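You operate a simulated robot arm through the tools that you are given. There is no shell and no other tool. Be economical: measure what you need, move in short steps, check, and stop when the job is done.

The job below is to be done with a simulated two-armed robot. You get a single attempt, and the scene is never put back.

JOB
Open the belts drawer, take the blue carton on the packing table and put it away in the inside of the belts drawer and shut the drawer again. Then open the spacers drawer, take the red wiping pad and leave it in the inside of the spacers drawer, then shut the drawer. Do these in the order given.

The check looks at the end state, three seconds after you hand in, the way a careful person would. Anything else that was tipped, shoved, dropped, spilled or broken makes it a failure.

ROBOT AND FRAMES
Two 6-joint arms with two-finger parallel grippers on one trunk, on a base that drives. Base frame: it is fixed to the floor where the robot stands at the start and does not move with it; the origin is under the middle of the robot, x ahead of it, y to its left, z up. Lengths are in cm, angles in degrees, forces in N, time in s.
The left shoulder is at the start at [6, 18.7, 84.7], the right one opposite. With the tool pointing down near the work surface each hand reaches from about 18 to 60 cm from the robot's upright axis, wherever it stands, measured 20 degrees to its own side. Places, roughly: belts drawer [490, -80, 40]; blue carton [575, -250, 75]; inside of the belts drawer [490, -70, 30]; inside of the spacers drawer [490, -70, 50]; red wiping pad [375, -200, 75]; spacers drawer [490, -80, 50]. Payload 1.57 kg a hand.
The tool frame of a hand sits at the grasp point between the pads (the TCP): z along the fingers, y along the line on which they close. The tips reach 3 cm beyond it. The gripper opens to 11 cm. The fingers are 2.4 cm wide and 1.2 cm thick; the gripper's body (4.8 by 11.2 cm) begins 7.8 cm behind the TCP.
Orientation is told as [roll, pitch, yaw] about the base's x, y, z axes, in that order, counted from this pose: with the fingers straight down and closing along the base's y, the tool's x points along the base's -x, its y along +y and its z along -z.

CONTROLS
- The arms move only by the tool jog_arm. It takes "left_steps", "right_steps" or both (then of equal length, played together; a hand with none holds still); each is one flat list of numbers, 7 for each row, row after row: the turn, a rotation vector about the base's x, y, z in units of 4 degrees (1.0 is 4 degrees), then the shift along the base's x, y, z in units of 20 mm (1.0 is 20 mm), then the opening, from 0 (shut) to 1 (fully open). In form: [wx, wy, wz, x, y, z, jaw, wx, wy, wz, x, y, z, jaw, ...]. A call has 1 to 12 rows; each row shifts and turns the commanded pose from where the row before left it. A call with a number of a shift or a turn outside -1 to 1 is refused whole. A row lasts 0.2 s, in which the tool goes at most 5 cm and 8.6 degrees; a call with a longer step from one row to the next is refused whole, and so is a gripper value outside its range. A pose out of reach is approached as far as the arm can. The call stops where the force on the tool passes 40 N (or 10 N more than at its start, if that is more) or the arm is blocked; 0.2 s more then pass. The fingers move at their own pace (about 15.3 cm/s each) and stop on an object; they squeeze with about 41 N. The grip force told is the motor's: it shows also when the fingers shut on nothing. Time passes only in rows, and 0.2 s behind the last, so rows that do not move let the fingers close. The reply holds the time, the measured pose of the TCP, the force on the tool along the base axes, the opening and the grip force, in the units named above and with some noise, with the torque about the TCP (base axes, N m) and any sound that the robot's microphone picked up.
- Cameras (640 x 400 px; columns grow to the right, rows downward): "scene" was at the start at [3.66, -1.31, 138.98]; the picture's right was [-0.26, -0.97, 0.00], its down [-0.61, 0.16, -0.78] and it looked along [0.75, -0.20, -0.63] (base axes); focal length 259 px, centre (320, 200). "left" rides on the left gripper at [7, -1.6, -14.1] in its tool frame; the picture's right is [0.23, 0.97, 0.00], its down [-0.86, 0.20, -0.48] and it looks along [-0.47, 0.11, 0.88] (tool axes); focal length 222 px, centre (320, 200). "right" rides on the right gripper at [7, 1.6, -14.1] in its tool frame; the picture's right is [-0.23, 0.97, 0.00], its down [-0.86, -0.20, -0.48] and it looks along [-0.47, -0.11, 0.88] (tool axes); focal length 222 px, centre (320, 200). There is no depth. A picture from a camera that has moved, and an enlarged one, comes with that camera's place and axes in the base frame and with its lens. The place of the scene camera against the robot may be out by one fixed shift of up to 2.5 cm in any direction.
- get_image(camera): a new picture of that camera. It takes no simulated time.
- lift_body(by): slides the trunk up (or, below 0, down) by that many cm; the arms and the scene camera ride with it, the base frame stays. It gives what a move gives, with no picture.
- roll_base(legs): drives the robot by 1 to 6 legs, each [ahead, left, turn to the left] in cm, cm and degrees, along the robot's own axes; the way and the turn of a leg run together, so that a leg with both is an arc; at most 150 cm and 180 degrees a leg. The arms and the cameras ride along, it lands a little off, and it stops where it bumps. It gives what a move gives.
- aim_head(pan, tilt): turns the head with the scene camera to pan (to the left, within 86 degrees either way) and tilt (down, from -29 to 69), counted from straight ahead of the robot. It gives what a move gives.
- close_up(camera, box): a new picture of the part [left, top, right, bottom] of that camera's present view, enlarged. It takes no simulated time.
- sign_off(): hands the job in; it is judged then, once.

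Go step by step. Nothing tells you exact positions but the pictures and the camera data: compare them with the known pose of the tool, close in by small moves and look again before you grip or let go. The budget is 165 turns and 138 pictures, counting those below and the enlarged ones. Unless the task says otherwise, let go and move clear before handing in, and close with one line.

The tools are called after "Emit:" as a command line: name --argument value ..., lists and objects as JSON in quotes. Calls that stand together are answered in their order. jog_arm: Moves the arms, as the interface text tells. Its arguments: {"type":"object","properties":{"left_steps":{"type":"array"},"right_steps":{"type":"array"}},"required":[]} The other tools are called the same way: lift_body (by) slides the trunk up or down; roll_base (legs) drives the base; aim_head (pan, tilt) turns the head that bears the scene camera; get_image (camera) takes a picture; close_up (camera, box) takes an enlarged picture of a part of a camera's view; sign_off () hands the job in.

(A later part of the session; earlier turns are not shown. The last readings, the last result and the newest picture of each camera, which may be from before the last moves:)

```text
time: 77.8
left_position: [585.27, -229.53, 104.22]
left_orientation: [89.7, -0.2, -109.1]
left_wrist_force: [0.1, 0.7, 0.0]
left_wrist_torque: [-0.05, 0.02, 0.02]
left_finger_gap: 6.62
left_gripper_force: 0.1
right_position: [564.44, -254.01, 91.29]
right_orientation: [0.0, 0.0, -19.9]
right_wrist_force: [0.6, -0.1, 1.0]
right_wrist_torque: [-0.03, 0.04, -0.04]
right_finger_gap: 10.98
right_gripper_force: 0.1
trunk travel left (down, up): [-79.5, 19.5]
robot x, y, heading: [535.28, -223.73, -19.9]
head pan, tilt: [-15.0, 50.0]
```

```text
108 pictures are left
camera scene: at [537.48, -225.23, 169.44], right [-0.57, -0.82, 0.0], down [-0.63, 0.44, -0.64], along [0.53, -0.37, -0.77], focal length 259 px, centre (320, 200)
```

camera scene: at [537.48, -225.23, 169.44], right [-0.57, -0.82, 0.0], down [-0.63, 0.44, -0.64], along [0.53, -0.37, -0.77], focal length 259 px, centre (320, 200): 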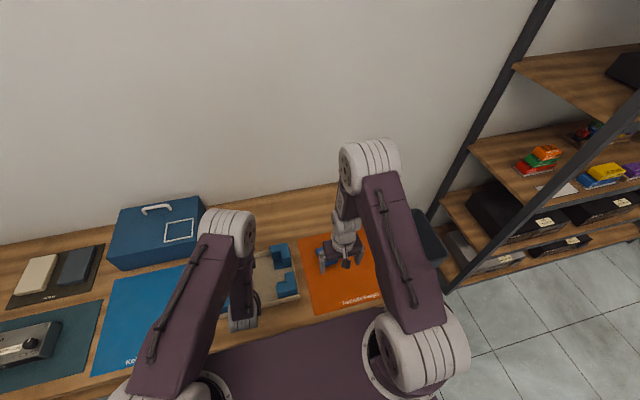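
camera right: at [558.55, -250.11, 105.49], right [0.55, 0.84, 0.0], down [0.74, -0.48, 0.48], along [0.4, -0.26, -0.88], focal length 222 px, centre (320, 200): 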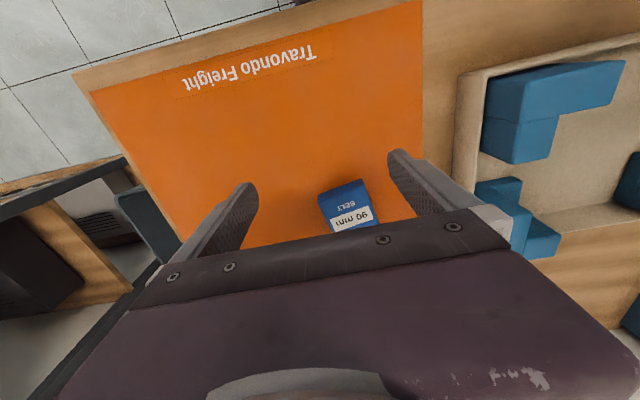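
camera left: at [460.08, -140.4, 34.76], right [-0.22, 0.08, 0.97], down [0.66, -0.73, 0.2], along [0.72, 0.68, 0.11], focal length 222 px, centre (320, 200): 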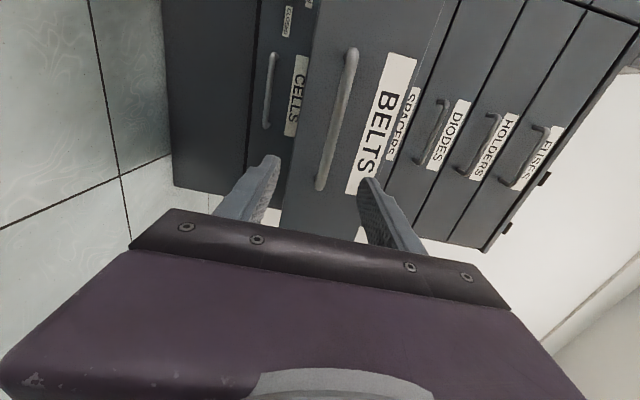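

The "90 mm belt" carton is just ahead of the right hand. I move over it.

Emit:
jog_arm --right_steps '[0, 0, 0, 0.9, -0.09, 0, 1, 0, 0, 0, 0.9, -0.09, 0, 1, 0, 0, 0, 0.9, -0.09, 0, 1, 0, 0, 0, 0.9, -0.09, 0, 1]'

Emit:
get_image --camera "right"

Emit:
close_up --camera "right" --box '[220, 80, 460, 230]'

```text
time: 78.8
left_position: [585.28, -229.49, 104.15]
left_orientation: [89.7, -0.2, -109.1]
left_wrist_force: [0.0, 0.2, -0.7]
left_wrist_torque: [-0.01, 0.01, 0.01]
left_finger_gap: 6.6
left_gripper_force: 0.1
right_position: [571.74, -254.92, 91.58]
right_orientation: [0.0, 0.0, -19.8]
right_wrist_force: [0.6, -0.7, -0.5]
right_wrist_torque: [0.0, 0.03, 0.01]
right_finger_gap: 11.0
right_gripper_force: 0.2
trunk travel left (down, up): [-79.5, 19.5]
robot x, y, heading: [535.2, -223.96, -20.1]
head pan, tilt: [-15.0, 50.0]
```

```text
107 pictures are left
camera right: at [565.86, -250.94, 105.7], right [0.54, 0.84, 0.0], down [0.74, -0.48, 0.48], along [0.4, -0.26, -0.88], focal length 222 px, centre (320, 200)
```

right: 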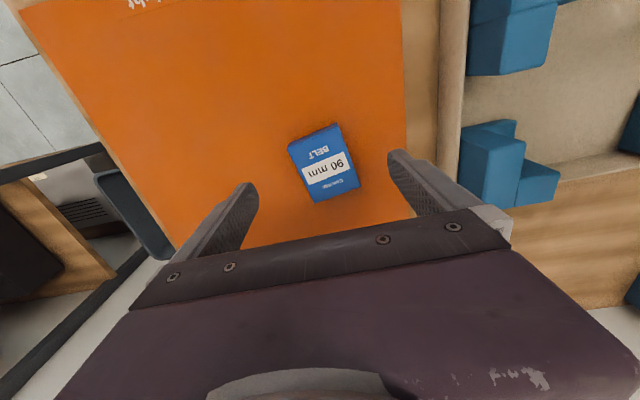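

```text
2.67 times, centred on (340, 155) of right
camera zoom: at [565.86, -250.94, 105.7], right [0.54, 0.84, 0.0], down [0.74, -0.48, 0.48], along [0.4, -0.26, -0.88], focal length 592 px, centre (267, 320)
```

zoom: 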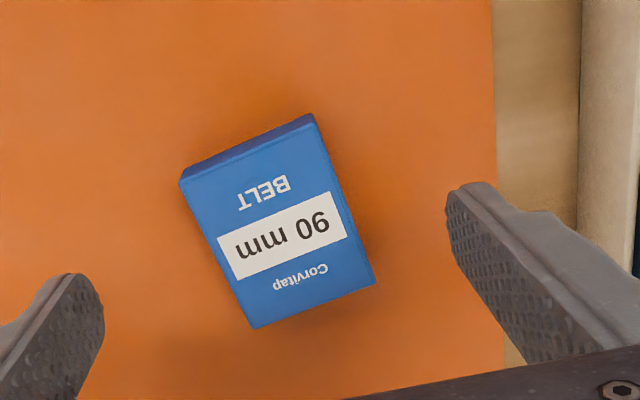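

Carton about 8.4 × 6.7 cm, turned -10°, centre near (574.6, -255.8). I align the right hand and descend partway.

Emit:
jog_arm --right_steps '[0, 0, 0.5, 0.28, -0.09, -0.7, 1, 0, 0, 0.5, 0.28, -0.09, -0.7, 1, 0, 0, 0.5, 0.28, -0.09, -0.7, 1, 0, 0, 0.5, 0.28, -0.09, -0.7, 1, 0, 0, 0.5, 0.28, -0.09, -0.7, 1]'

Emit:
get_image --camera "right"

```text
time: 80.0
left_position: [585.28, -229.45, 104.15]
left_orientation: [89.7, -0.2, -109.1]
left_wrist_force: [0.0, 1.1, 0.0]
left_wrist_torque: [0.02, 0.01, 0.0]
left_finger_gap: 6.59
left_gripper_force: 0.0
right_position: [574.33, -255.97, 84.53]
right_orientation: [0.1, 0.0, -9.8]
right_wrist_force: [0.3, 0.3, 0.3]
right_wrist_torque: [0.03, 0.04, -0.02]
right_finger_gap: 11.02
right_gripper_force: 0.1
trunk travel left (down, up): [-79.5, 19.5]
robot x, y, heading: [535.3, -223.61, -19.8]
head pan, tilt: [-15.0, 50.0]
```

```text
105 pictures are left
camera right: at [567.88, -252.93, 98.72], right [0.39, 0.92, 0.0], down [0.81, -0.34, 0.48], along [0.44, -0.19, -0.88], focal length 222 px, centre (320, 200)
```

right: 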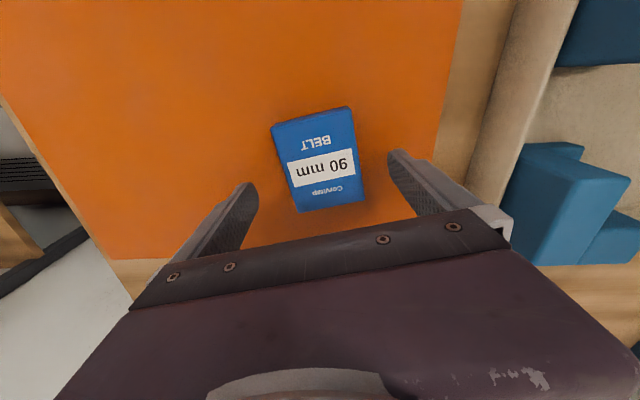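

Aligned. I descend slowly in small steps.

Emit:
jog_arm --right_steps '[0, 0, 0, 0, 0.03, -0.3, 1, 0, 0, 0, 0, 0.03, -0.3, 1, 0, 0, 0, 0, 0.03, -0.3, 1, 0, 0, 0, 0, 0.03, -0.3, 1]'

Emit:
get_image --camera "right"

```text
time: 81.0
left_position: [584.69, -229.45, 104.43]
left_orientation: [89.9, -0.3, -109.1]
left_wrist_force: [0.8, -0.3, 0.2]
left_wrist_torque: [-0.03, 0.0, -0.03]
left_finger_gap: 6.61
left_gripper_force: 0.1
right_position: [574.41, -255.69, 82.99]
right_orientation: [-0.1, -0.4, -9.8]
right_wrist_force: [-14.0, 1.7, 41.2]
right_wrist_torque: [2.43, 0.49, 0.55]
right_finger_gap: 10.86
right_gripper_force: 0.2
trunk travel left (down, up): [-79.5, 19.5]
robot x, y, heading: [534.98, -224.06, -19.7]
head pan, tilt: [-15.0, 50.0]
stopped in row 4 (right hand): the force on the tool passed its limit (the readings are from after the stop); the commanded pose is now the measured one
```

```text
104 pictures are left
camera right: at [567.8, -252.81, 97.11], right [0.39, 0.92, 0.0], down [0.81, -0.34, 0.48], along [0.45, -0.19, -0.88], focal length 222 px, centre (320, 200)
```

right: 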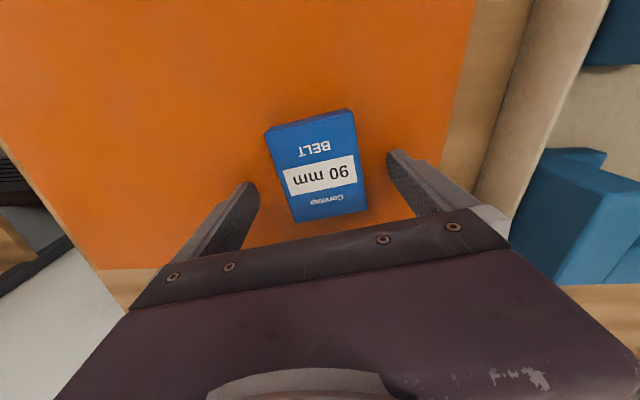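

The tips touched the table (top at z ≈ 80). I lift half a centimetre, centre, and close.

Emit:
jog_arm --right_steps '[0, 0, 0, 0, 0, 0.25, 1, 0, 0, 0, -0.5, 0.12, 0, 1, 0, 0, 0, 0, 0, 0, 0.7, 0, 0, 0, 0, 0, 0, 0.5, 0, 0, 0, 0, 0, 0, 0.3, 0, 0, 0, 0, 0, 0, 0.2, 0, 0, 0, 0, 0, 0, 0.2]'

Emit:
get_image --camera "right"

```text
time: 82.6
left_position: [585.2, -229.37, 104.11]
left_orientation: [89.7, -0.2, -109.2]
left_wrist_force: [0.0, -0.5, -0.1]
left_wrist_torque: [0.0, 0.01, -0.01]
left_finger_gap: 6.59
left_gripper_force: 0.1
right_position: [573.73, -255.57, 83.24]
right_orientation: [-0.2, -0.4, -9.7]
right_wrist_force: [0.4, 1.2, 1.4]
right_wrist_torque: [0.02, -0.01, 0.04]
right_finger_gap: 5.85
right_gripper_force: 41.1
trunk travel left (down, up): [-79.5, 19.5]
robot x, y, heading: [535.38, -223.35, -19.8]
head pan, tilt: [-15.0, 50.0]
```

```text
103 pictures are left
camera right: at [567.16, -252.62, 97.31], right [0.39, 0.92, 0.0], down [0.81, -0.34, 0.48], along [0.45, -0.19, -0.87], focal length 222 px, centre (320, 200)
```

right: 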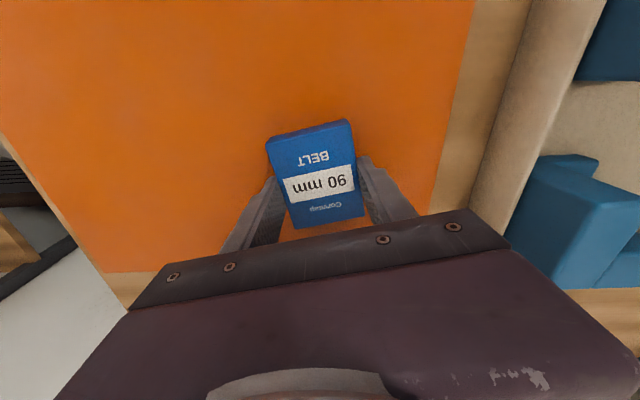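

Gripped at 5.85 cm. I lift straight up and check.

Emit:
jog_arm --right_steps '[0, 0, 0, 0, 0, 0.5, 0, 0, 0, 0, 0, 0, 0.9, 0, 0, 0, 0, 0, 0, 0.9, 0, 0, 0, 0, 0, 0, 0.9, 0, 0, 0, 0, 0, 0, 0.9, 0, 0, 0, 0, 0, 0, 0.9, 0]'

Emit:
get_image --camera "right"

```text
time: 84.0
left_position: [585.29, -229.55, 104.13]
left_orientation: [89.8, -0.2, -109.1]
left_wrist_force: [-0.3, 0.0, 0.0]
left_wrist_torque: [-0.04, -0.02, -0.03]
left_finger_gap: 6.61
left_gripper_force: 0.0
right_position: [573.72, -255.63, 93.03]
right_orientation: [-0.1, -0.3, -9.8]
right_wrist_force: [-0.2, -0.7, -0.6]
right_wrist_torque: [0.0, 0.0, 0.01]
right_finger_gap: 5.88
right_gripper_force: 41.4
trunk travel left (down, up): [-79.5, 19.5]
robot x, y, heading: [535.04, -224.05, -19.8]
head pan, tilt: [-15.0, 50.0]
```

```text
102 pictures are left
camera right: at [567.07, -252.61, 107.14], right [0.39, 0.92, 0.0], down [0.81, -0.34, 0.48], along [0.45, -0.19, -0.87], focal length 222 px, centre (320, 200)
```

right: 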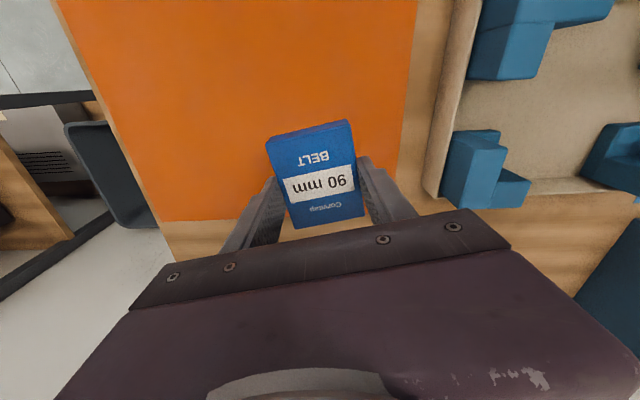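

Carton held. I back off from the table and turn to face the cabinet again.

Emit:
roll_base --legs '[[-48, 0, 0], [0, 16, 0], [0, 0, 90]]'

Emit:
aim_head --pan 20 --tilt 50

Emit:
get_image --camera "scene"

```text
time: 91.6
left_position: [503.01, -142.85, 104.23]
left_orientation: [89.7, -0.2, -20.6]
left_wrist_force: [0.1, 0.4, 0.1]
left_wrist_torque: [0.0, -0.02, 0.01]
left_finger_gap: 6.59
left_gripper_force: 0.1
right_position: [528.79, -155.07, 93.0]
right_orientation: [0.0, -0.3, 78.6]
right_wrist_force: [-0.6, -0.3, -0.3]
right_wrist_torque: [0.01, 0.03, 0.01]
right_finger_gap: 5.87
right_gripper_force: 41.0
trunk travel left (down, up): [-79.5, 19.5]
robot x, y, heading: [496.18, -192.6, 68.9]
head pan, tilt: [-15.0, 50.0]
```

```text
time: 92.6
left_position: [503.07, -142.91, 104.17]
left_orientation: [89.6, -0.2, -20.6]
left_wrist_force: [-0.3, -0.3, -0.1]
left_wrist_torque: [-0.02, 0.05, -0.03]
left_finger_gap: 6.61
left_gripper_force: 0.1
right_position: [528.82, -155.18, 92.98]
right_orientation: [0.0, -0.4, 78.6]
right_wrist_force: [0.7, -0.2, -0.5]
right_wrist_torque: [-0.02, -0.01, 0.02]
right_finger_gap: 5.83
right_gripper_force: 40.9
trunk travel left (down, up): [-79.5, 19.5]
robot x, y, heading: [496.16, -192.58, 68.3]
head pan, tilt: [20.0, 50.0]
```

```text
101 pictures are left
camera scene: at [495.4, -189.6, 169.44], right [1.0, -0.03, 0.0], down [-0.02, -0.77, -0.64], along [0.02, 0.64, -0.77], focal length 259 px, centre (320, 200)
```

scene: 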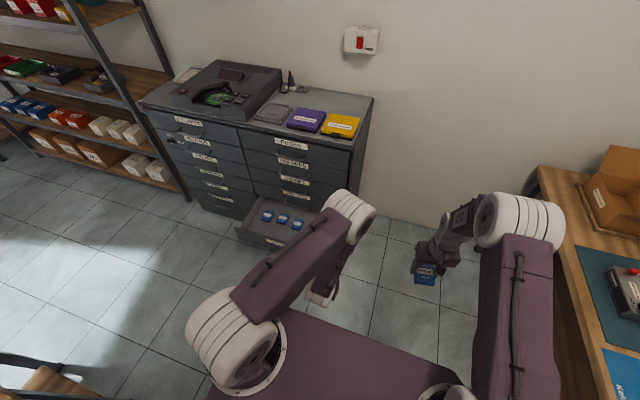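

I shift left along the cabinet and forward, and raise the left hand relative to the trunk for later lowering.

Emit:
roll_base --legs '[[0, 53, 1.4], [24, 0, 0]]'

Emit:
jog_arm --left_steps '[0, 0, 0, 0, 0, 1, 0.6, 0, 0, 0, 0, 0, 1, 0.6, 0, 0, 0, 0, 0, 1, 0.6, 0, 0, 0, 0, 0, 1, 0.6, 0, 0, 0, 0, 0, 1, 0.6]'

Emit:
lift_body --by -30

Emit:
aim_head --pan -5 --tilt 52

Emit:
get_image --camera "scene"

Emit:
get_image --camera "right"

```text
time: 97.1
left_position: [460.75, -101.96, 104.17]
left_orientation: [89.6, -0.1, -19.7]
left_wrist_force: [-0.8, 0.2, -0.4]
left_wrist_torque: [0.05, 0.01, -0.02]
left_finger_gap: 6.59
left_gripper_force: 0.1
right_position: [486.7, -113.69, 93.11]
right_orientation: [-0.1, -0.4, 79.6]
right_wrist_force: [0.2, 0.3, -0.2]
right_wrist_torque: [0.01, 0.0, 0.02]
right_finger_gap: 5.85
right_gripper_force: 40.9
trunk travel left (down, up): [-79.5, 19.5]
robot x, y, heading: [454.73, -151.71, 69.4]
head pan, tilt: [20.0, 50.0]
```

```text
time: 98.3
left_position: [460.57, -101.79, 114.09]
left_orientation: [89.7, -0.1, -19.7]
left_wrist_force: [-0.3, 0.2, 0.6]
left_wrist_torque: [0.03, 0.03, -0.01]
left_finger_gap: 6.61
left_gripper_force: 0.1
right_position: [486.67, -113.53, 93.13]
right_orientation: [0.0, -0.4, 79.4]
right_wrist_force: [-0.2, 0.0, -1.2]
right_wrist_torque: [-0.02, 0.0, -0.03]
right_finger_gap: 5.87
right_gripper_force: 40.8
trunk travel left (down, up): [-79.5, 19.5]
robot x, y, heading: [454.44, -151.46, 69.5]
head pan, tilt: [20.0, 50.0]
```

```text
time: 101.3
left_position: [460.72, -101.73, 84.07]
left_orientation: [89.6, -0.2, -19.7]
left_wrist_force: [0.3, 0.4, 0.3]
left_wrist_torque: [0.0, 0.02, 0.01]
left_finger_gap: 6.59
left_gripper_force: 0.1
right_position: [486.79, -113.51, 63.08]
right_orientation: [0.0, -0.5, 79.4]
right_wrist_force: [0.7, 0.8, -0.4]
right_wrist_torque: [0.03, -0.05, 0.0]
right_finger_gap: 5.86
right_gripper_force: 40.7
trunk travel left (down, up): [-49.5, 49.5]
robot x, y, heading: [454.39, -151.94, 69.4]
head pan, tilt: [20.0, 50.0]
```

```text
time: 102.2
left_position: [460.74, -101.65, 84.07]
left_orientation: [89.8, -0.2, -19.6]
left_wrist_force: [-1.4, 0.4, 0.2]
left_wrist_torque: [0.0, -0.01, 0.03]
left_finger_gap: 6.61
left_gripper_force: 0.0
right_position: [486.68, -113.6, 62.9]
right_orientation: [0.0, -0.4, 79.5]
right_wrist_force: [-0.2, -0.3, 0.1]
right_wrist_torque: [0.01, 0.03, 0.02]
right_finger_gap: 5.85
right_gripper_force: 40.6
trunk travel left (down, up): [-49.5, 49.5]
robot x, y, heading: [454.89, -152.09, 69.4]
head pan, tilt: [-5.0, 52.0]
```

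```text
100 pictures are left
camera scene: at [457.1, -149.58, 139.17], right [0.9, -0.43, 0.0], down [-0.34, -0.71, -0.62], along [0.26, 0.56, -0.79], focal length 259 px, centre (320, 200)
```

scene: 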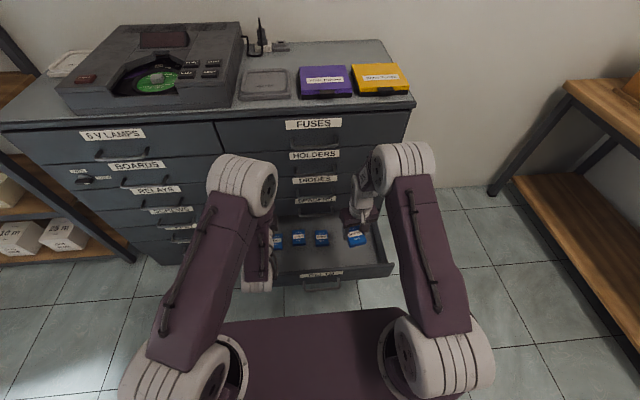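

```text
99 pictures are left
camera right: at [483.95, -120.19, 77.12], right [-0.92, 0.4, 0.0], down [0.35, 0.8, 0.48], along [0.19, 0.44, -0.88], focal length 222 px, centre (320, 200)
```

right: 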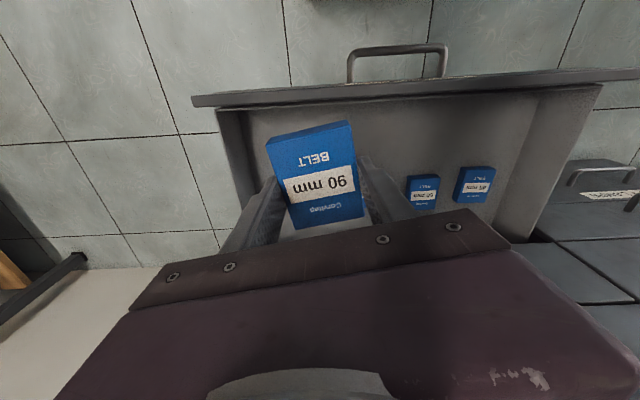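

Good view: carton over the right part of the drawer. I shift it in past the front panel, then lower with the trunk.

Emit:
jog_arm --right_steps '[0, 0, 0, 0.445, 0.675, 0, 0, 0, 0, 0, 0.445, 0.675, 0, 0, 0, 0, 0, 0.445, 0.675, 0, 0, 0, 0, 0, 0.445, 0.675, 0, 0]'

Emit:
lift_body --by -17

Emit:
get_image --camera "right"

Emit:
get_image --camera "scene"

```text
time: 103.2
left_position: [460.72, -101.71, 84.16]
left_orientation: [89.7, -0.1, -19.6]
left_wrist_force: [0.2, 0.3, 0.3]
left_wrist_torque: [0.0, 0.0, -0.03]
left_finger_gap: 6.58
left_gripper_force: 0.1
right_position: [490.34, -108.22, 62.98]
right_orientation: [0.0, -0.3, 79.5]
right_wrist_force: [-0.7, -0.7, 0.0]
right_wrist_torque: [-0.01, 0.0, -0.03]
right_finger_gap: 5.86
right_gripper_force: 41.3
trunk travel left (down, up): [-49.5, 49.5]
robot x, y, heading: [454.72, -151.75, 69.6]
head pan, tilt: [-5.0, 52.0]
```

```text
time: 105.1
left_position: [460.7, -101.76, 67.15]
left_orientation: [89.7, -0.2, -19.7]
left_wrist_force: [0.4, -1.1, -0.4]
left_wrist_torque: [0.0, 0.01, -0.02]
left_finger_gap: 6.61
left_gripper_force: 0.1
right_position: [490.25, -108.18, 46.09]
right_orientation: [-0.1, -0.4, 79.5]
right_wrist_force: [-0.4, 0.3, -0.3]
right_wrist_torque: [0.01, 0.02, -0.03]
right_finger_gap: 5.88
right_gripper_force: 40.8
trunk travel left (down, up): [-32.5, 66.5]
robot x, y, heading: [454.59, -151.85, 69.4]
head pan, tilt: [-5.0, 52.0]
```

```text
98 pictures are left
camera right: at [487.42, -114.72, 60.12], right [-0.92, 0.4, 0.0], down [0.35, 0.8, 0.48], along [0.19, 0.44, -0.87], focal length 222 px, centre (320, 200)
```

right: 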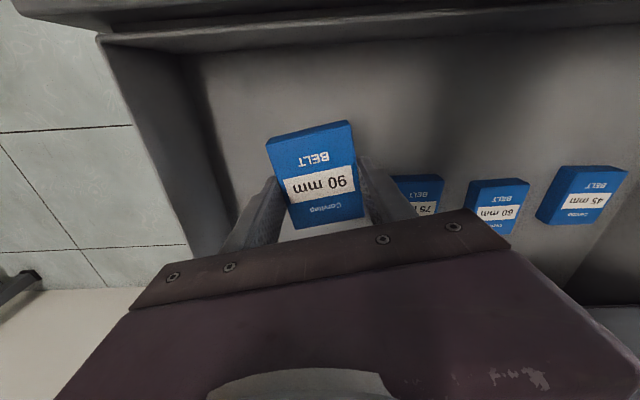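

```text
97 pictures are left
camera scene: at [457.1, -149.59, 122.18], right [0.9, -0.43, 0.0], down [-0.34, -0.71, -0.62], along [0.27, 0.56, -0.79], focal length 259 px, centre (320, 200)
```

scene: 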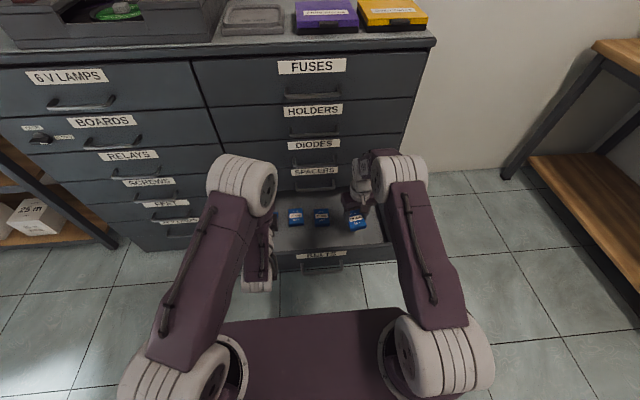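

Clear on all sides; I lower the carton to the drawer floor with slow steps.

Emit:
jog_arm --right_steps '[0, 0, 0, 0, 0, -0.5, 0, 0, 0, 0, 0, 0, -0.5, 0, 0, 0, 0, 0, 0, -0.5, 0, 0, 0, 0, 0, 0, -0.5, 0, 0, 0, 0, 0, 0, -0.5, 0, 0, 0, 0, 0, 0, -0.5, 0, 0, 0, 0, 0, 0, -0.5, 0, 0, 0, 0, 0, 0, -0.5, 0]'

Emit:
jog_arm --right_steps '[0, 0, 0, 0, 0, -0.15, 0, 0, 0, 0, 0, 0, -0.15, 0, 0, 0, 0, 0, 0, -0.15, 0, 0, 0, 0, 0, 0, -0.15, 0]'

Emit:
get_image --camera "right"

```text
time: 106.9
left_position: [460.74, -101.75, 67.22]
left_orientation: [89.7, -0.2, -19.7]
left_wrist_force: [1.0, 1.0, -0.8]
left_wrist_torque: [0.02, 0.01, 0.0]
left_finger_gap: 6.56
left_gripper_force: 0.0
right_position: [490.18, -108.14, 38.09]
right_orientation: [0.0, -0.4, 79.6]
right_wrist_force: [0.0, -0.3, 0.8]
right_wrist_torque: [-0.02, -0.01, 0.02]
right_finger_gap: 5.86
right_gripper_force: 40.8
trunk travel left (down, up): [-32.5, 66.5]
robot x, y, heading: [454.38, -151.82, 69.6]
head pan, tilt: [-5.0, 52.0]
```

```text
time: 107.9
left_position: [460.83, -101.76, 67.21]
left_orientation: [89.8, -0.1, -19.8]
left_wrist_force: [0.8, -0.3, -0.9]
left_wrist_torque: [0.0, -0.01, 0.01]
left_finger_gap: 6.59
left_gripper_force: 0.1
right_position: [490.21, -108.05, 36.99]
right_orientation: [-0.2, -0.5, 79.4]
right_wrist_force: [1.7, -1.5, 13.3]
right_wrist_torque: [-0.29, 0.16, 0.03]
right_finger_gap: 5.84
right_gripper_force: 41.7
trunk travel left (down, up): [-32.5, 66.5]
robot x, y, heading: [454.4, -151.84, 69.4]
head pan, tilt: [-5.0, 52.0]
```

```text
96 pictures are left
camera right: at [487.35, -114.68, 51.18], right [-0.92, 0.4, 0.0], down [0.35, 0.8, 0.49], along [0.19, 0.45, -0.87], focal length 222 px, centre (320, 200)
```

right: 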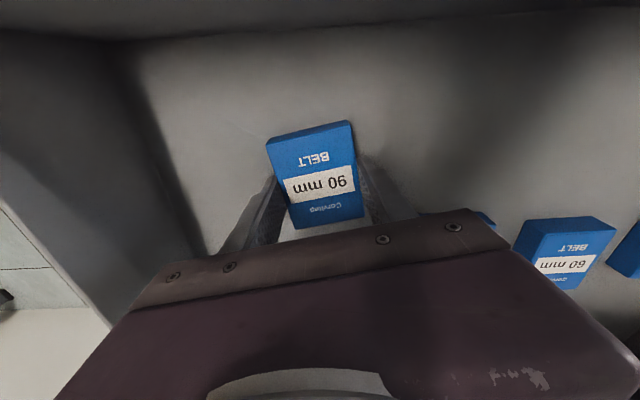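

Carton rests on the drawer floor (13 N). I open gently and rise.

Emit:
jog_arm --right_steps '[0, 0, 0, 0, 0, 0, 0.6, 0, 0, 0, 0, 0, 0, 0.75, 0, 0, 0, 0, 0, 0, 0.75, 0, 0, 0, 0, 0, 0.5, 0.75, 0, 0, 0, 0, 0, 0.8, 0.75, 0, 0, 0, 0, 0, 1, 0.75, 0, 0, 0, 0, 0, 1, 0.75, 0, 0, 0, 0, 0, 1, 0.75, 0, 0, 0, 0, 0, 1, 0.75, 0, 0, 0, 0, 0, 1, 0.75, 0, 0, 0, 0, 0, 1, 0.75]'

Emit:
get_image --camera "right"

```text
time: 110.3
left_position: [460.64, -101.74, 67.0]
left_orientation: [89.7, -0.2, -19.7]
left_wrist_force: [1.0, 0.9, 0.5]
left_wrist_torque: [0.02, 0.0, -0.02]
left_finger_gap: 6.61
left_gripper_force: 0.1
right_position: [490.08, -108.21, 51.53]
right_orientation: [0.0, -0.3, 79.4]
right_wrist_force: [0.4, -0.4, 1.1]
right_wrist_torque: [0.04, -0.01, -0.04]
right_finger_gap: 8.26
right_gripper_force: 0.1
trunk travel left (down, up): [-32.5, 66.5]
robot x, y, heading: [454.74, -151.48, 69.7]
head pan, tilt: [-5.0, 52.0]
```

```text
95 pictures are left
camera right: at [487.31, -114.75, 65.61], right [-0.92, 0.4, 0.0], down [0.35, 0.8, 0.48], along [0.19, 0.44, -0.88], focal length 222 px, centre (320, 200)
```

right: 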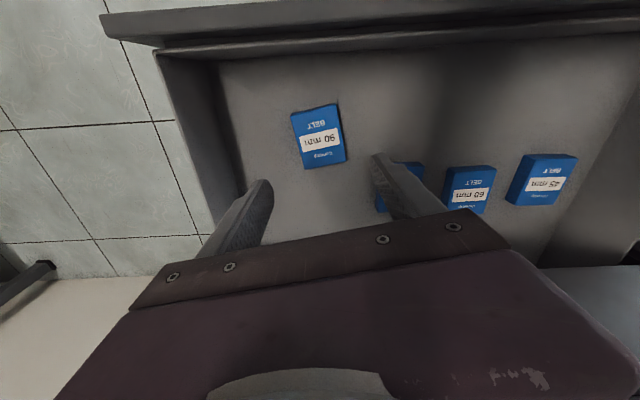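

Carton is in place with nothing disturbed. I back off, then stow the right hand higher and bring the left down to handle height.

Emit:
roll_base --legs '[[-24, 0, 0], [0, -16, 0.4]]'

Emit:
jog_arm --left_steps '[0, 0, 0, 0, 0, -1, 0.7, 0, 0, 0, 0, 0, -1, 0.7, 0, 0, 0, 0, 0, -1, 0.7, 0, 0, 0, 0, 0, -1, 0.7, 0, 0, 0, 0, 0, -1, 0.7, 0, 0, 0, 0, 0, -1, 0.7, 0, 0, 0, 0, 0, -1, 0.7, 0, 0, 0, 0, 0, -1, 0.7, 0, 0, 0, 0, 0, -1, 0.7, 0, 0, 0, 0, 0, -1, 0.7]' --right_steps '[0, 0, 0, -0.2, -0.56, 1, 0.75, 0, 0, 0, -0.2, -0.56, 1, 0.75, 0, 0, 0, -0.2, -0.56, 1, 0.75, 0, 0, 0, -0.2, -0.56, 1, 0.75, 0, 0, 0, -0.2, -0.56, 1, 0.75, 0, 0, 0, -0.2, -0.56, 1, 0.75, 0, 0, 0, -0.2, -0.56, 1, 0.75, 0, 0, 0, -0.2, -0.56, 1, 0.75, 0, 0, 0, -0.2, -0.56, 1, 0.75, 0, 0, 0, -0.2, -0.56, 1, 0.75]'

Emit:
lift_body --by -10

Emit:
get_image --camera "left"

Emit:
get_image --camera "scene"

```text
time: 113.1
left_position: [467.14, -129.88, 67.08]
left_orientation: [89.7, -0.1, -19.5]
left_wrist_force: [-0.8, 0.4, 0.0]
left_wrist_torque: [0.03, 0.03, 0.0]
left_finger_gap: 6.61
left_gripper_force: 0.1
right_position: [496.52, -136.28, 51.52]
right_orientation: [0.0, -0.4, 79.7]
right_wrist_force: [0.0, -0.3, 0.9]
right_wrist_torque: [0.02, 0.01, -0.04]
right_finger_gap: 8.25
right_gripper_force: 0.0
trunk travel left (down, up): [-32.5, 66.5]
robot x, y, heading: [461.3, -179.78, 69.7]
head pan, tilt: [-5.0, 52.0]
```

```text
time: 115.3
left_position: [466.97, -129.92, 47.34]
left_orientation: [89.8, -0.1, -19.4]
left_wrist_force: [-0.8, 0.6, -0.1]
left_wrist_torque: [0.0, 0.0, 0.0]
left_finger_gap: 7.69
left_gripper_force: 0.1
right_position: [492.49, -147.53, 71.46]
right_orientation: [0.0, -0.3, 79.6]
right_wrist_force: [-0.3, 0.6, -0.7]
right_wrist_torque: [0.01, 0.0, 0.01]
right_finger_gap: 8.25
right_gripper_force: 0.1
trunk travel left (down, up): [-32.5, 66.5]
robot x, y, heading: [461.34, -179.66, 69.6]
head pan, tilt: [-5.0, 52.0]
```

```text
time: 116.6
left_position: [467.07, -130.05, 37.33]
left_orientation: [89.7, -0.3, -19.6]
left_wrist_force: [0.1, -0.1, 0.4]
left_wrist_torque: [0.02, -0.01, 0.01]
left_finger_gap: 7.71
left_gripper_force: 0.0
right_position: [492.4, -147.51, 61.43]
right_orientation: [0.0, -0.4, 79.7]
right_wrist_force: [0.0, -1.0, 0.6]
right_wrist_torque: [-0.01, 0.02, 0.01]
right_finger_gap: 8.26
right_gripper_force: 0.0
trunk travel left (down, up): [-22.5, 76.5]
robot x, y, heading: [461.19, -179.93, 69.6]
head pan, tilt: [-5.0, 52.0]
```

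```text
94 pictures are left
camera left: at [455.74, -141.07, 35.71], right [-0.21, 0.08, 0.97], down [0.65, -0.74, 0.2], along [0.73, 0.67, 0.11], focal length 222 px, centre (320, 200)
```

left: 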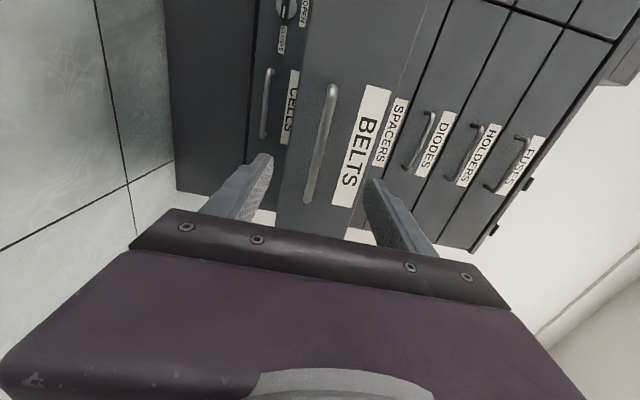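

```text
93 pictures are left
camera scene: at [463.58, -177.74, 112.18], right [0.9, -0.43, 0.0], down [-0.34, -0.71, -0.62], along [0.26, 0.56, -0.79], focal length 259 px, centre (320, 200)
```

scene: 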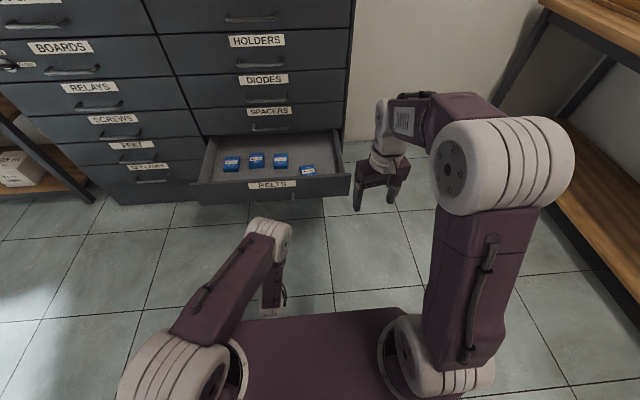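

Hand is aligned with the handle. I drive 11.5 cm ahead and grip it.

Emit:
roll_base --legs '[[11.5, 0, 0]]'

Emit:
get_image --camera "left"

```text
time: 117.8
left_position: [471.27, -118.93, 37.29]
left_orientation: [89.7, -0.2, -19.5]
left_wrist_force: [0.3, 0.2, -0.3]
left_wrist_torque: [-0.02, -0.01, 0.0]
left_finger_gap: 7.7
left_gripper_force: 0.1
right_position: [496.49, -136.36, 61.35]
right_orientation: [0.1, -0.4, 79.7]
right_wrist_force: [-0.3, -0.2, 0.8]
right_wrist_torque: [0.0, -0.01, 0.02]
right_finger_gap: 8.26
right_gripper_force: 0.0
trunk travel left (down, up): [-22.5, 76.5]
robot x, y, heading: [465.41, -168.7, 70.0]
head pan, tilt: [-5.0, 52.0]
```

```text
92 pictures are left
camera left: at [459.78, -130.11, 35.69], right [-0.21, 0.08, 0.97], down [0.65, -0.74, 0.2], along [0.73, 0.67, 0.1], focal length 222 px, centre (320, 200)
```

left: 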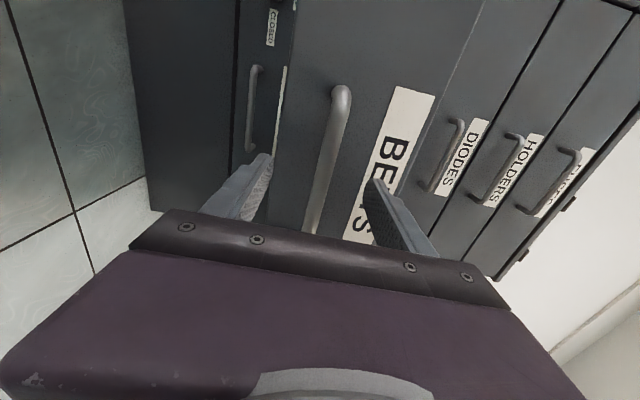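

Emit:
jog_arm --left_steps '[0, 0, 0, 0, 0, 0, 0.4, 0, 0, 0, 0, 0, 0, 0.2, 0, 0, 0, 0, 0, 0, 0, 0, 0, 0, 0, 0, 0, 0]'

Emit:
roll_base --legs '[[13, 0, 0]]'

Emit:
get_image --camera "scene"

```text
time: 118.8
left_position: [471.22, -118.96, 37.24]
left_orientation: [89.7, 0.0, -19.5]
left_wrist_force: [0.2, -1.5, -4.9]
left_wrist_torque: [0.05, 0.24, -0.12]
left_finger_gap: 1.19
left_gripper_force: 29.1
right_position: [496.48, -136.4, 61.46]
right_orientation: [0.0, -0.3, 79.6]
right_wrist_force: [-0.1, 0.2, 0.2]
right_wrist_torque: [0.04, -0.05, 0.0]
right_finger_gap: 8.26
right_gripper_force: 0.1
trunk travel left (down, up): [-22.5, 76.5]
robot x, y, heading: [465.13, -168.91, 69.6]
head pan, tilt: [-5.0, 52.0]
```

```text
time: 120.1
left_position: [475.88, -106.38, 37.19]
left_orientation: [89.6, -0.2, -19.4]
left_wrist_force: [6.6, -2.0, -8.7]
left_wrist_torque: [0.08, 0.18, -0.19]
left_finger_gap: 1.18
left_gripper_force: 29.2
right_position: [501.22, -123.63, 61.39]
right_orientation: [-0.1, -0.2, 79.7]
right_wrist_force: [-0.3, -0.4, -0.1]
right_wrist_torque: [-0.02, -0.03, -0.02]
right_finger_gap: 8.27
right_gripper_force: 0.1
trunk travel left (down, up): [-22.5, 76.5]
robot x, y, heading: [470.03, -155.93, 69.7]
head pan, tilt: [-5.0, 52.0]
```

```text
91 pictures are left
camera scene: at [472.43, -153.92, 112.16], right [0.9, -0.43, 0.0], down [-0.34, -0.71, -0.61], along [0.26, 0.56, -0.79], focal length 259 px, centre (320, 200)
```

scene: 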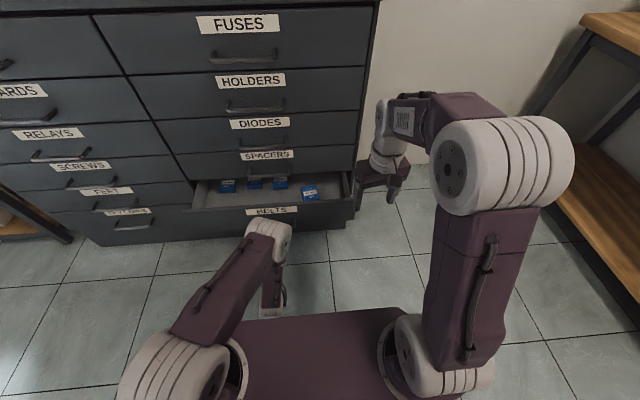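

Sliding in smoothly. The last 14 cm.

Emit:
roll_base --legs '[[13.5, 0, 0]]'

Emit:
get_image --camera "scene"

Emit:
get_image --camera "left"

```text
time: 121.4
left_position: [480.47, -93.83, 37.2]
left_orientation: [89.6, -0.1, -19.5]
left_wrist_force: [-4.1, 2.5, -4.6]
left_wrist_torque: [0.08, 0.21, 0.11]
left_finger_gap: 1.18
left_gripper_force: 28.9
right_position: [505.8, -111.39, 61.36]
right_orientation: [-0.2, -0.3, 79.7]
right_wrist_force: [0.1, -0.5, -0.1]
right_wrist_torque: [-0.03, -0.03, 0.02]
right_finger_gap: 8.25
right_gripper_force: 0.0
trunk travel left (down, up): [-22.5, 76.5]
robot x, y, heading: [474.59, -143.72, 69.7]
head pan, tilt: [-5.0, 52.0]
```

```text
90 pictures are left
camera scene: at [476.95, -141.56, 112.17], right [0.9, -0.43, 0.0], down [-0.34, -0.71, -0.62], along [0.26, 0.56, -0.79], focal length 259 px, centre (320, 200)
```

scene: 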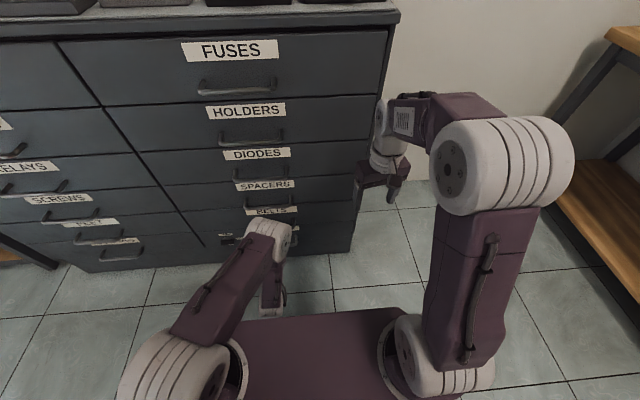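

```text
89 pictures are left
camera left: at [469.08, -104.95, 35.66], right [-0.21, 0.08, 0.97], down [0.65, -0.73, 0.21], along [0.73, 0.67, 0.1], focal length 222 px, centre (320, 200)
```

left: 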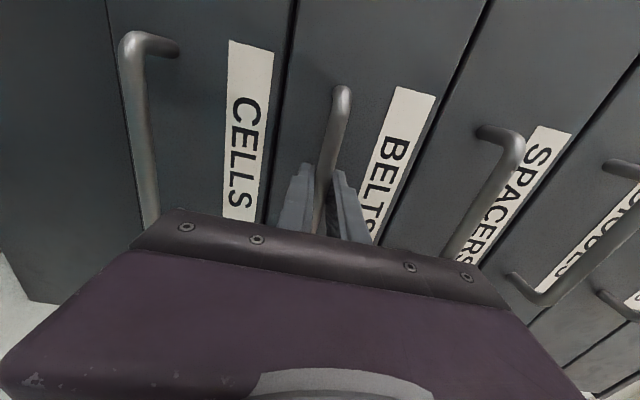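

Almost shut; I push another 1.5 cm to seat it.

Emit:
roll_base --legs '[[1.5, 0, 0]]'

Emit:
get_image --camera "left"

```text
time: 122.2
left_position: [480.8, -92.63, 37.31]
left_orientation: [89.4, -0.1, -19.5]
left_wrist_force: [-10.4, -26.0, -3.4]
left_wrist_torque: [0.05, 0.1, 0.01]
left_finger_gap: 1.16
left_gripper_force: 28.9
right_position: [506.29, -109.87, 61.46]
right_orientation: [-0.1, -0.5, 79.7]
right_wrist_force: [-1.1, 0.2, -0.5]
right_wrist_torque: [0.03, 0.01, -0.01]
right_finger_gap: 8.26
right_gripper_force: 0.0
trunk travel left (down, up): [-22.5, 76.5]
robot x, y, heading: [474.88, -142.29, 69.5]
head pan, tilt: [-5.0, 52.0]
```

```text
88 pictures are left
camera left: at [469.53, -103.67, 35.68], right [-0.21, 0.08, 0.97], down [0.65, -0.73, 0.2], along [0.73, 0.67, 0.1], focal length 222 px, centre (320, 200)
```

left: 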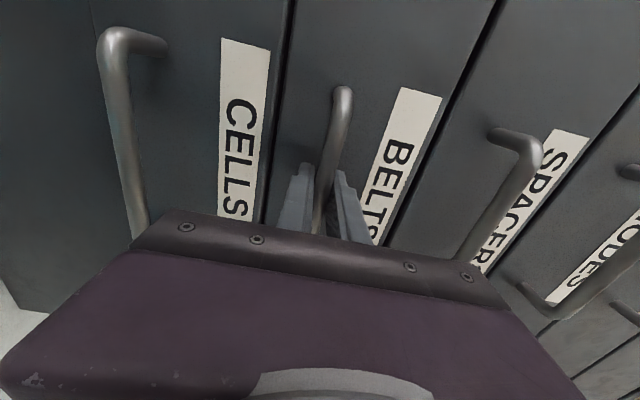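

Belts drawer is shut (firm stop). I release, back off, rise 12.6 cm to the spacers handle.

Emit:
jog_arm --left_steps '[0, 0, 0, 0, 0, 0, 0.3, 0, 0, 0, 0, 0, 0, 0.7, 0, 0, 0, 0, 0, 0, 0.7]'

Emit:
roll_base --legs '[[-8, 0, 0]]'

Emit:
lift_body --by 12.6

Emit:
get_image --camera "left"

```text
time: 123.0
left_position: [480.94, -92.59, 37.28]
left_orientation: [89.4, -0.1, -19.4]
left_wrist_force: [-0.1, 0.4, 0.4]
left_wrist_torque: [-0.01, -0.01, 0.02]
left_finger_gap: 7.72
left_gripper_force: 0.0
right_position: [506.33, -109.84, 61.39]
right_orientation: [-0.1, -0.4, 79.7]
right_wrist_force: [-1.1, -0.2, -0.8]
right_wrist_torque: [0.02, -0.01, 0.0]
right_finger_gap: 8.24
right_gripper_force: 0.0
trunk travel left (down, up): [-22.5, 76.5]
robot x, y, heading: [474.58, -142.15, 69.6]
head pan, tilt: [-5.0, 52.0]
```

```text
time: 124.0
left_position: [478.06, -99.98, 37.23]
left_orientation: [89.6, -0.2, -19.4]
left_wrist_force: [-0.5, -1.4, -0.1]
left_wrist_torque: [-0.02, -0.01, -0.03]
left_finger_gap: 7.71
left_gripper_force: 0.0
right_position: [503.54, -117.22, 61.35]
right_orientation: [-0.1, -0.4, 79.8]
right_wrist_force: [0.1, 1.2, 0.0]
right_wrist_torque: [0.03, 0.01, -0.03]
right_finger_gap: 8.23
right_gripper_force: 0.0
trunk travel left (down, up): [-22.5, 76.5]
robot x, y, heading: [472.14, -149.64, 69.7]
head pan, tilt: [-5.0, 52.0]
```

```text
time: 125.6
left_position: [478.06, -99.86, 49.9]
left_orientation: [89.4, 0.0, -19.4]
left_wrist_force: [0.0, 0.5, -0.3]
left_wrist_torque: [0.0, -0.04, 0.02]
left_finger_gap: 7.66
left_gripper_force: 0.1
right_position: [503.43, -117.25, 73.95]
right_orientation: [-0.1, -0.3, 79.8]
right_wrist_force: [-0.7, 0.7, 1.2]
right_wrist_torque: [-0.03, 0.04, 0.01]
right_finger_gap: 8.23
right_gripper_force: 0.1
trunk travel left (down, up): [-35.1, 63.9]
robot x, y, heading: [472.08, -149.53, 70.0]
head pan, tilt: [-5.0, 52.0]
```

```text
87 pictures are left
camera left: at [466.77, -110.97, 48.25], right [-0.21, 0.08, 0.97], down [0.65, -0.73, 0.21], along [0.73, 0.67, 0.1], focal length 222 px, centre (320, 200)
```

left: 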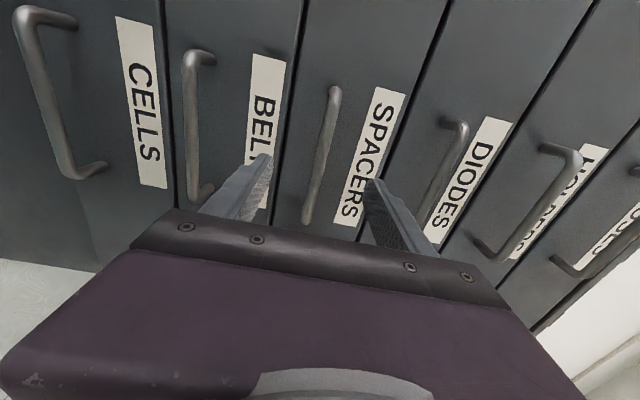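

Emit:
roll_base --legs '[[6.5, 0, 0]]'

Emit:
jog_arm --left_steps '[0, 0, 0, 0, 0, 0, 0.4, 0, 0, 0, 0, 0, 0, 0.2, 0, 0, 0, 0, 0, 0, 0, 0, 0, 0, 0, 0, 0, 0]'

Emit:
get_image --camera "left"

```text
time: 126.6
left_position: [480.41, -93.72, 49.69]
left_orientation: [89.3, -0.1, -19.4]
left_wrist_force: [-0.1, -0.4, 0.6]
left_wrist_torque: [0.03, 0.01, 0.02]
left_finger_gap: 7.69
left_gripper_force: 0.1
right_position: [505.88, -110.88, 73.96]
right_orientation: [0.0, -0.3, 79.8]
right_wrist_force: [0.8, -0.4, 0.0]
right_wrist_torque: [-0.06, 0.01, -0.02]
right_finger_gap: 8.24
right_gripper_force: 0.0
trunk travel left (down, up): [-35.1, 63.9]
robot x, y, heading: [474.58, -143.53, 69.9]
head pan, tilt: [-5.0, 52.0]
```

```text
time: 127.6
left_position: [480.41, -93.6, 49.66]
left_orientation: [89.4, -0.1, -19.3]
left_wrist_force: [0.4, -0.8, -3.2]
left_wrist_torque: [0.01, 0.08, -0.06]
left_finger_gap: 1.2
left_gripper_force: 29.1
right_position: [505.74, -111.04, 74.02]
right_orientation: [-0.1, -0.3, 79.8]
right_wrist_force: [0.1, 0.3, 0.0]
right_wrist_torque: [0.01, 0.01, 0.01]
right_finger_gap: 8.24
right_gripper_force: 0.1
trunk travel left (down, up): [-35.1, 63.9]
robot x, y, heading: [474.36, -143.08, 69.7]
head pan, tilt: [-5.0, 52.0]
```

```text
86 pictures are left
camera left: at [469.01, -104.86, 48.23], right [-0.21, 0.09, 0.97], down [0.65, -0.73, 0.21], along [0.73, 0.67, 0.1], focal length 222 px, centre (320, 200)
```

left: 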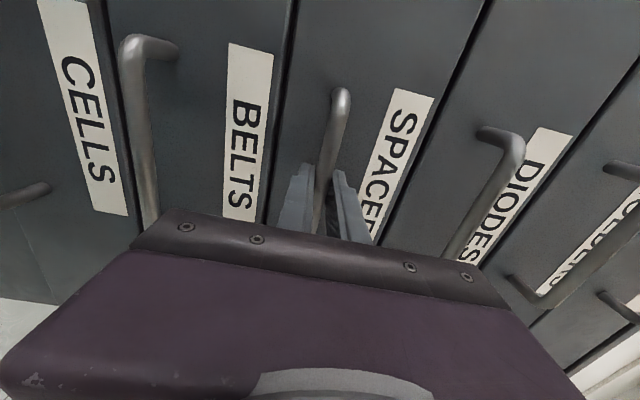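

Spacers handle gripped. I pull it out in stages.

Emit:
roll_base --legs '[[-13, 0, 0]]'

Emit:
roll_base --legs '[[-13, 0, 0]]'

Emit:
get_image --camera "scene"

```text
time: 128.9
left_position: [475.74, -106.31, 49.72]
left_orientation: [89.4, -0.1, -19.4]
left_wrist_force: [-5.2, 1.5, -5.2]
left_wrist_torque: [-0.1, 0.1, 0.46]
left_finger_gap: 1.17
left_gripper_force: 28.9
right_position: [501.21, -123.61, 73.97]
right_orientation: [-0.1, -0.4, 79.8]
right_wrist_force: [0.3, -0.1, -1.0]
right_wrist_torque: [0.02, 0.02, 0.01]
right_finger_gap: 8.27
right_gripper_force: 0.1
trunk travel left (down, up): [-35.1, 63.9]
robot x, y, heading: [469.82, -156.0, 69.8]
head pan, tilt: [-5.0, 52.0]
```

```text
time: 130.2
left_position: [471.28, -118.31, 49.69]
left_orientation: [89.3, 0.0, -19.2]
left_wrist_force: [5.9, -3.1, -4.6]
left_wrist_torque: [-0.17, 0.06, 0.05]
left_finger_gap: 1.18
left_gripper_force: 28.8
right_position: [496.69, -135.63, 74.01]
right_orientation: [0.0, -0.4, 79.9]
right_wrist_force: [-0.9, 0.5, -0.2]
right_wrist_torque: [0.0, 0.01, 0.0]
right_finger_gap: 8.25
right_gripper_force: 0.1
trunk travel left (down, up): [-35.1, 63.9]
robot x, y, heading: [465.61, -167.7, 69.9]
head pan, tilt: [-5.0, 52.0]
```

```text
85 pictures are left
camera scene: at [468.0, -166.04, 124.77], right [0.91, -0.43, 0.0], down [-0.34, -0.71, -0.62], along [0.26, 0.56, -0.79], focal length 259 px, centre (320, 200)
```

scene: 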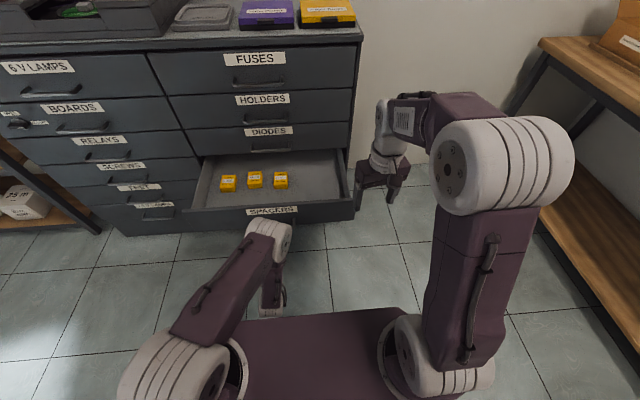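

Spacers drawer is open about 26 cm, with three orange boxes at left and room at right. I release, back off and raise everything.

Emit:
jog_arm --left_steps '[0, 0, 0, 0, 0, 0, 0.3, 0, 0, 0, 0, 0, 0, 0.7, 0, 0, 0, 0, 0, 0, 0.7]'

Emit:
roll_base --legs '[[-8, 0, 0]]'

Emit:
lift_body --by 40

Emit:
lift_body --by 14

Emit:
aim_head --pan 80 --tilt 45

Emit:
get_image --camera "scene"

```text
time: 131.0
left_position: [471.16, -118.25, 49.74]
left_orientation: [89.4, -0.1, -19.3]
left_wrist_force: [0.6, 0.5, 0.5]
left_wrist_torque: [0.02, 0.06, 0.0]
left_finger_gap: 7.69
left_gripper_force: 0.2
right_position: [496.62, -135.59, 74.05]
right_orientation: [-0.1, -0.3, 79.9]
right_wrist_force: [-0.5, -0.1, 0.4]
right_wrist_torque: [-0.04, 0.01, 0.0]
right_finger_gap: 8.26
right_gripper_force: 0.1
trunk travel left (down, up): [-35.1, 63.9]
robot x, y, heading: [465.73, -168.27, 69.6]
head pan, tilt: [-5.0, 52.0]
```

```text
time: 132.0
left_position: [468.37, -126.03, 49.8]
left_orientation: [89.3, -0.1, -19.3]
left_wrist_force: [-0.1, 0.1, 0.5]
left_wrist_torque: [-0.01, 0.04, -0.01]
left_finger_gap: 7.7
left_gripper_force: 0.1
right_position: [493.86, -143.31, 74.04]
right_orientation: [-0.1, -0.4, 80.0]
right_wrist_force: [-0.1, -0.6, 0.0]
right_wrist_torque: [0.04, 0.01, 0.0]
right_finger_gap: 8.24
right_gripper_force: 0.1
trunk travel left (down, up): [-35.1, 63.9]
robot x, y, heading: [463.01, -175.64, 69.9]
head pan, tilt: [-5.0, 52.0]
```

```text
time: 135.9
left_position: [468.4, -125.94, 89.71]
left_orientation: [89.3, -0.2, -19.3]
left_wrist_force: [0.1, 0.3, 0.8]
left_wrist_torque: [0.05, -0.01, 0.01]
left_finger_gap: 7.69
left_gripper_force: 0.0
right_position: [493.89, -143.35, 113.96]
right_orientation: [-0.1, -0.3, 79.9]
right_wrist_force: [-0.3, 0.5, -0.3]
right_wrist_torque: [0.01, 0.02, 0.04]
right_finger_gap: 8.23
right_gripper_force: 0.1
trunk travel left (down, up): [-75.1, 23.9]
robot x, y, heading: [462.6, -175.85, 70.0]
head pan, tilt: [-5.0, 52.0]
```

```text
time: 137.5
left_position: [468.47, -125.99, 103.73]
left_orientation: [89.3, -0.1, -19.3]
left_wrist_force: [-1.2, -0.6, 0.4]
left_wrist_torque: [0.0, -0.02, -0.01]
left_finger_gap: 7.71
left_gripper_force: 0.0
right_position: [493.86, -143.32, 127.92]
right_orientation: [-0.1, -0.3, 79.9]
right_wrist_force: [-0.3, 0.1, 0.5]
right_wrist_torque: [-0.01, 0.0, 0.03]
right_finger_gap: 8.26
right_gripper_force: 0.0
trunk travel left (down, up): [-89.1, 9.9]
robot x, y, heading: [462.59, -175.93, 69.6]
head pan, tilt: [-5.0, 52.0]
```

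```text
time: 139.1
left_position: [468.51, -125.94, 103.74]
left_orientation: [89.3, -0.2, -19.3]
left_wrist_force: [0.1, 0.2, 0.4]
left_wrist_torque: [-0.02, 0.03, 0.05]
left_finger_gap: 7.7
left_gripper_force: 0.0
right_position: [493.94, -143.24, 127.96]
right_orientation: [-0.1, -0.3, 79.9]
right_wrist_force: [-0.4, 0.5, -0.2]
right_wrist_torque: [-0.02, -0.02, 0.0]
right_finger_gap: 8.22
right_gripper_force: 0.1
trunk travel left (down, up): [-89.1, 9.9]
robot x, y, heading: [462.64, -175.57, 69.5]
head pan, tilt: [80.0, 45.0]
```

```text
84 pictures are left
camera scene: at [454.92, -176.36, 179.73], right [0.5, 0.86, 0.0], down [0.61, -0.36, -0.71], along [-0.61, 0.36, -0.71], focal length 259 px, centre (320, 200)
```

scene: 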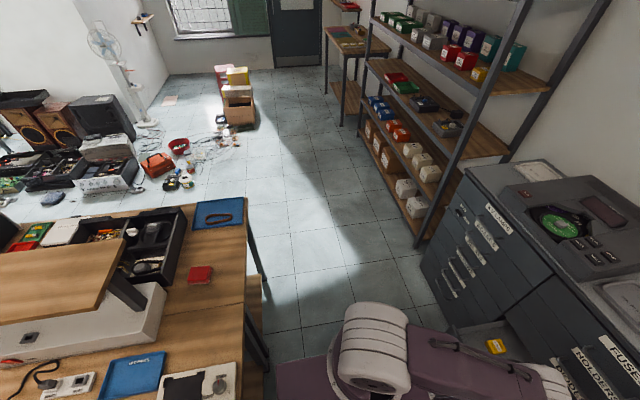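

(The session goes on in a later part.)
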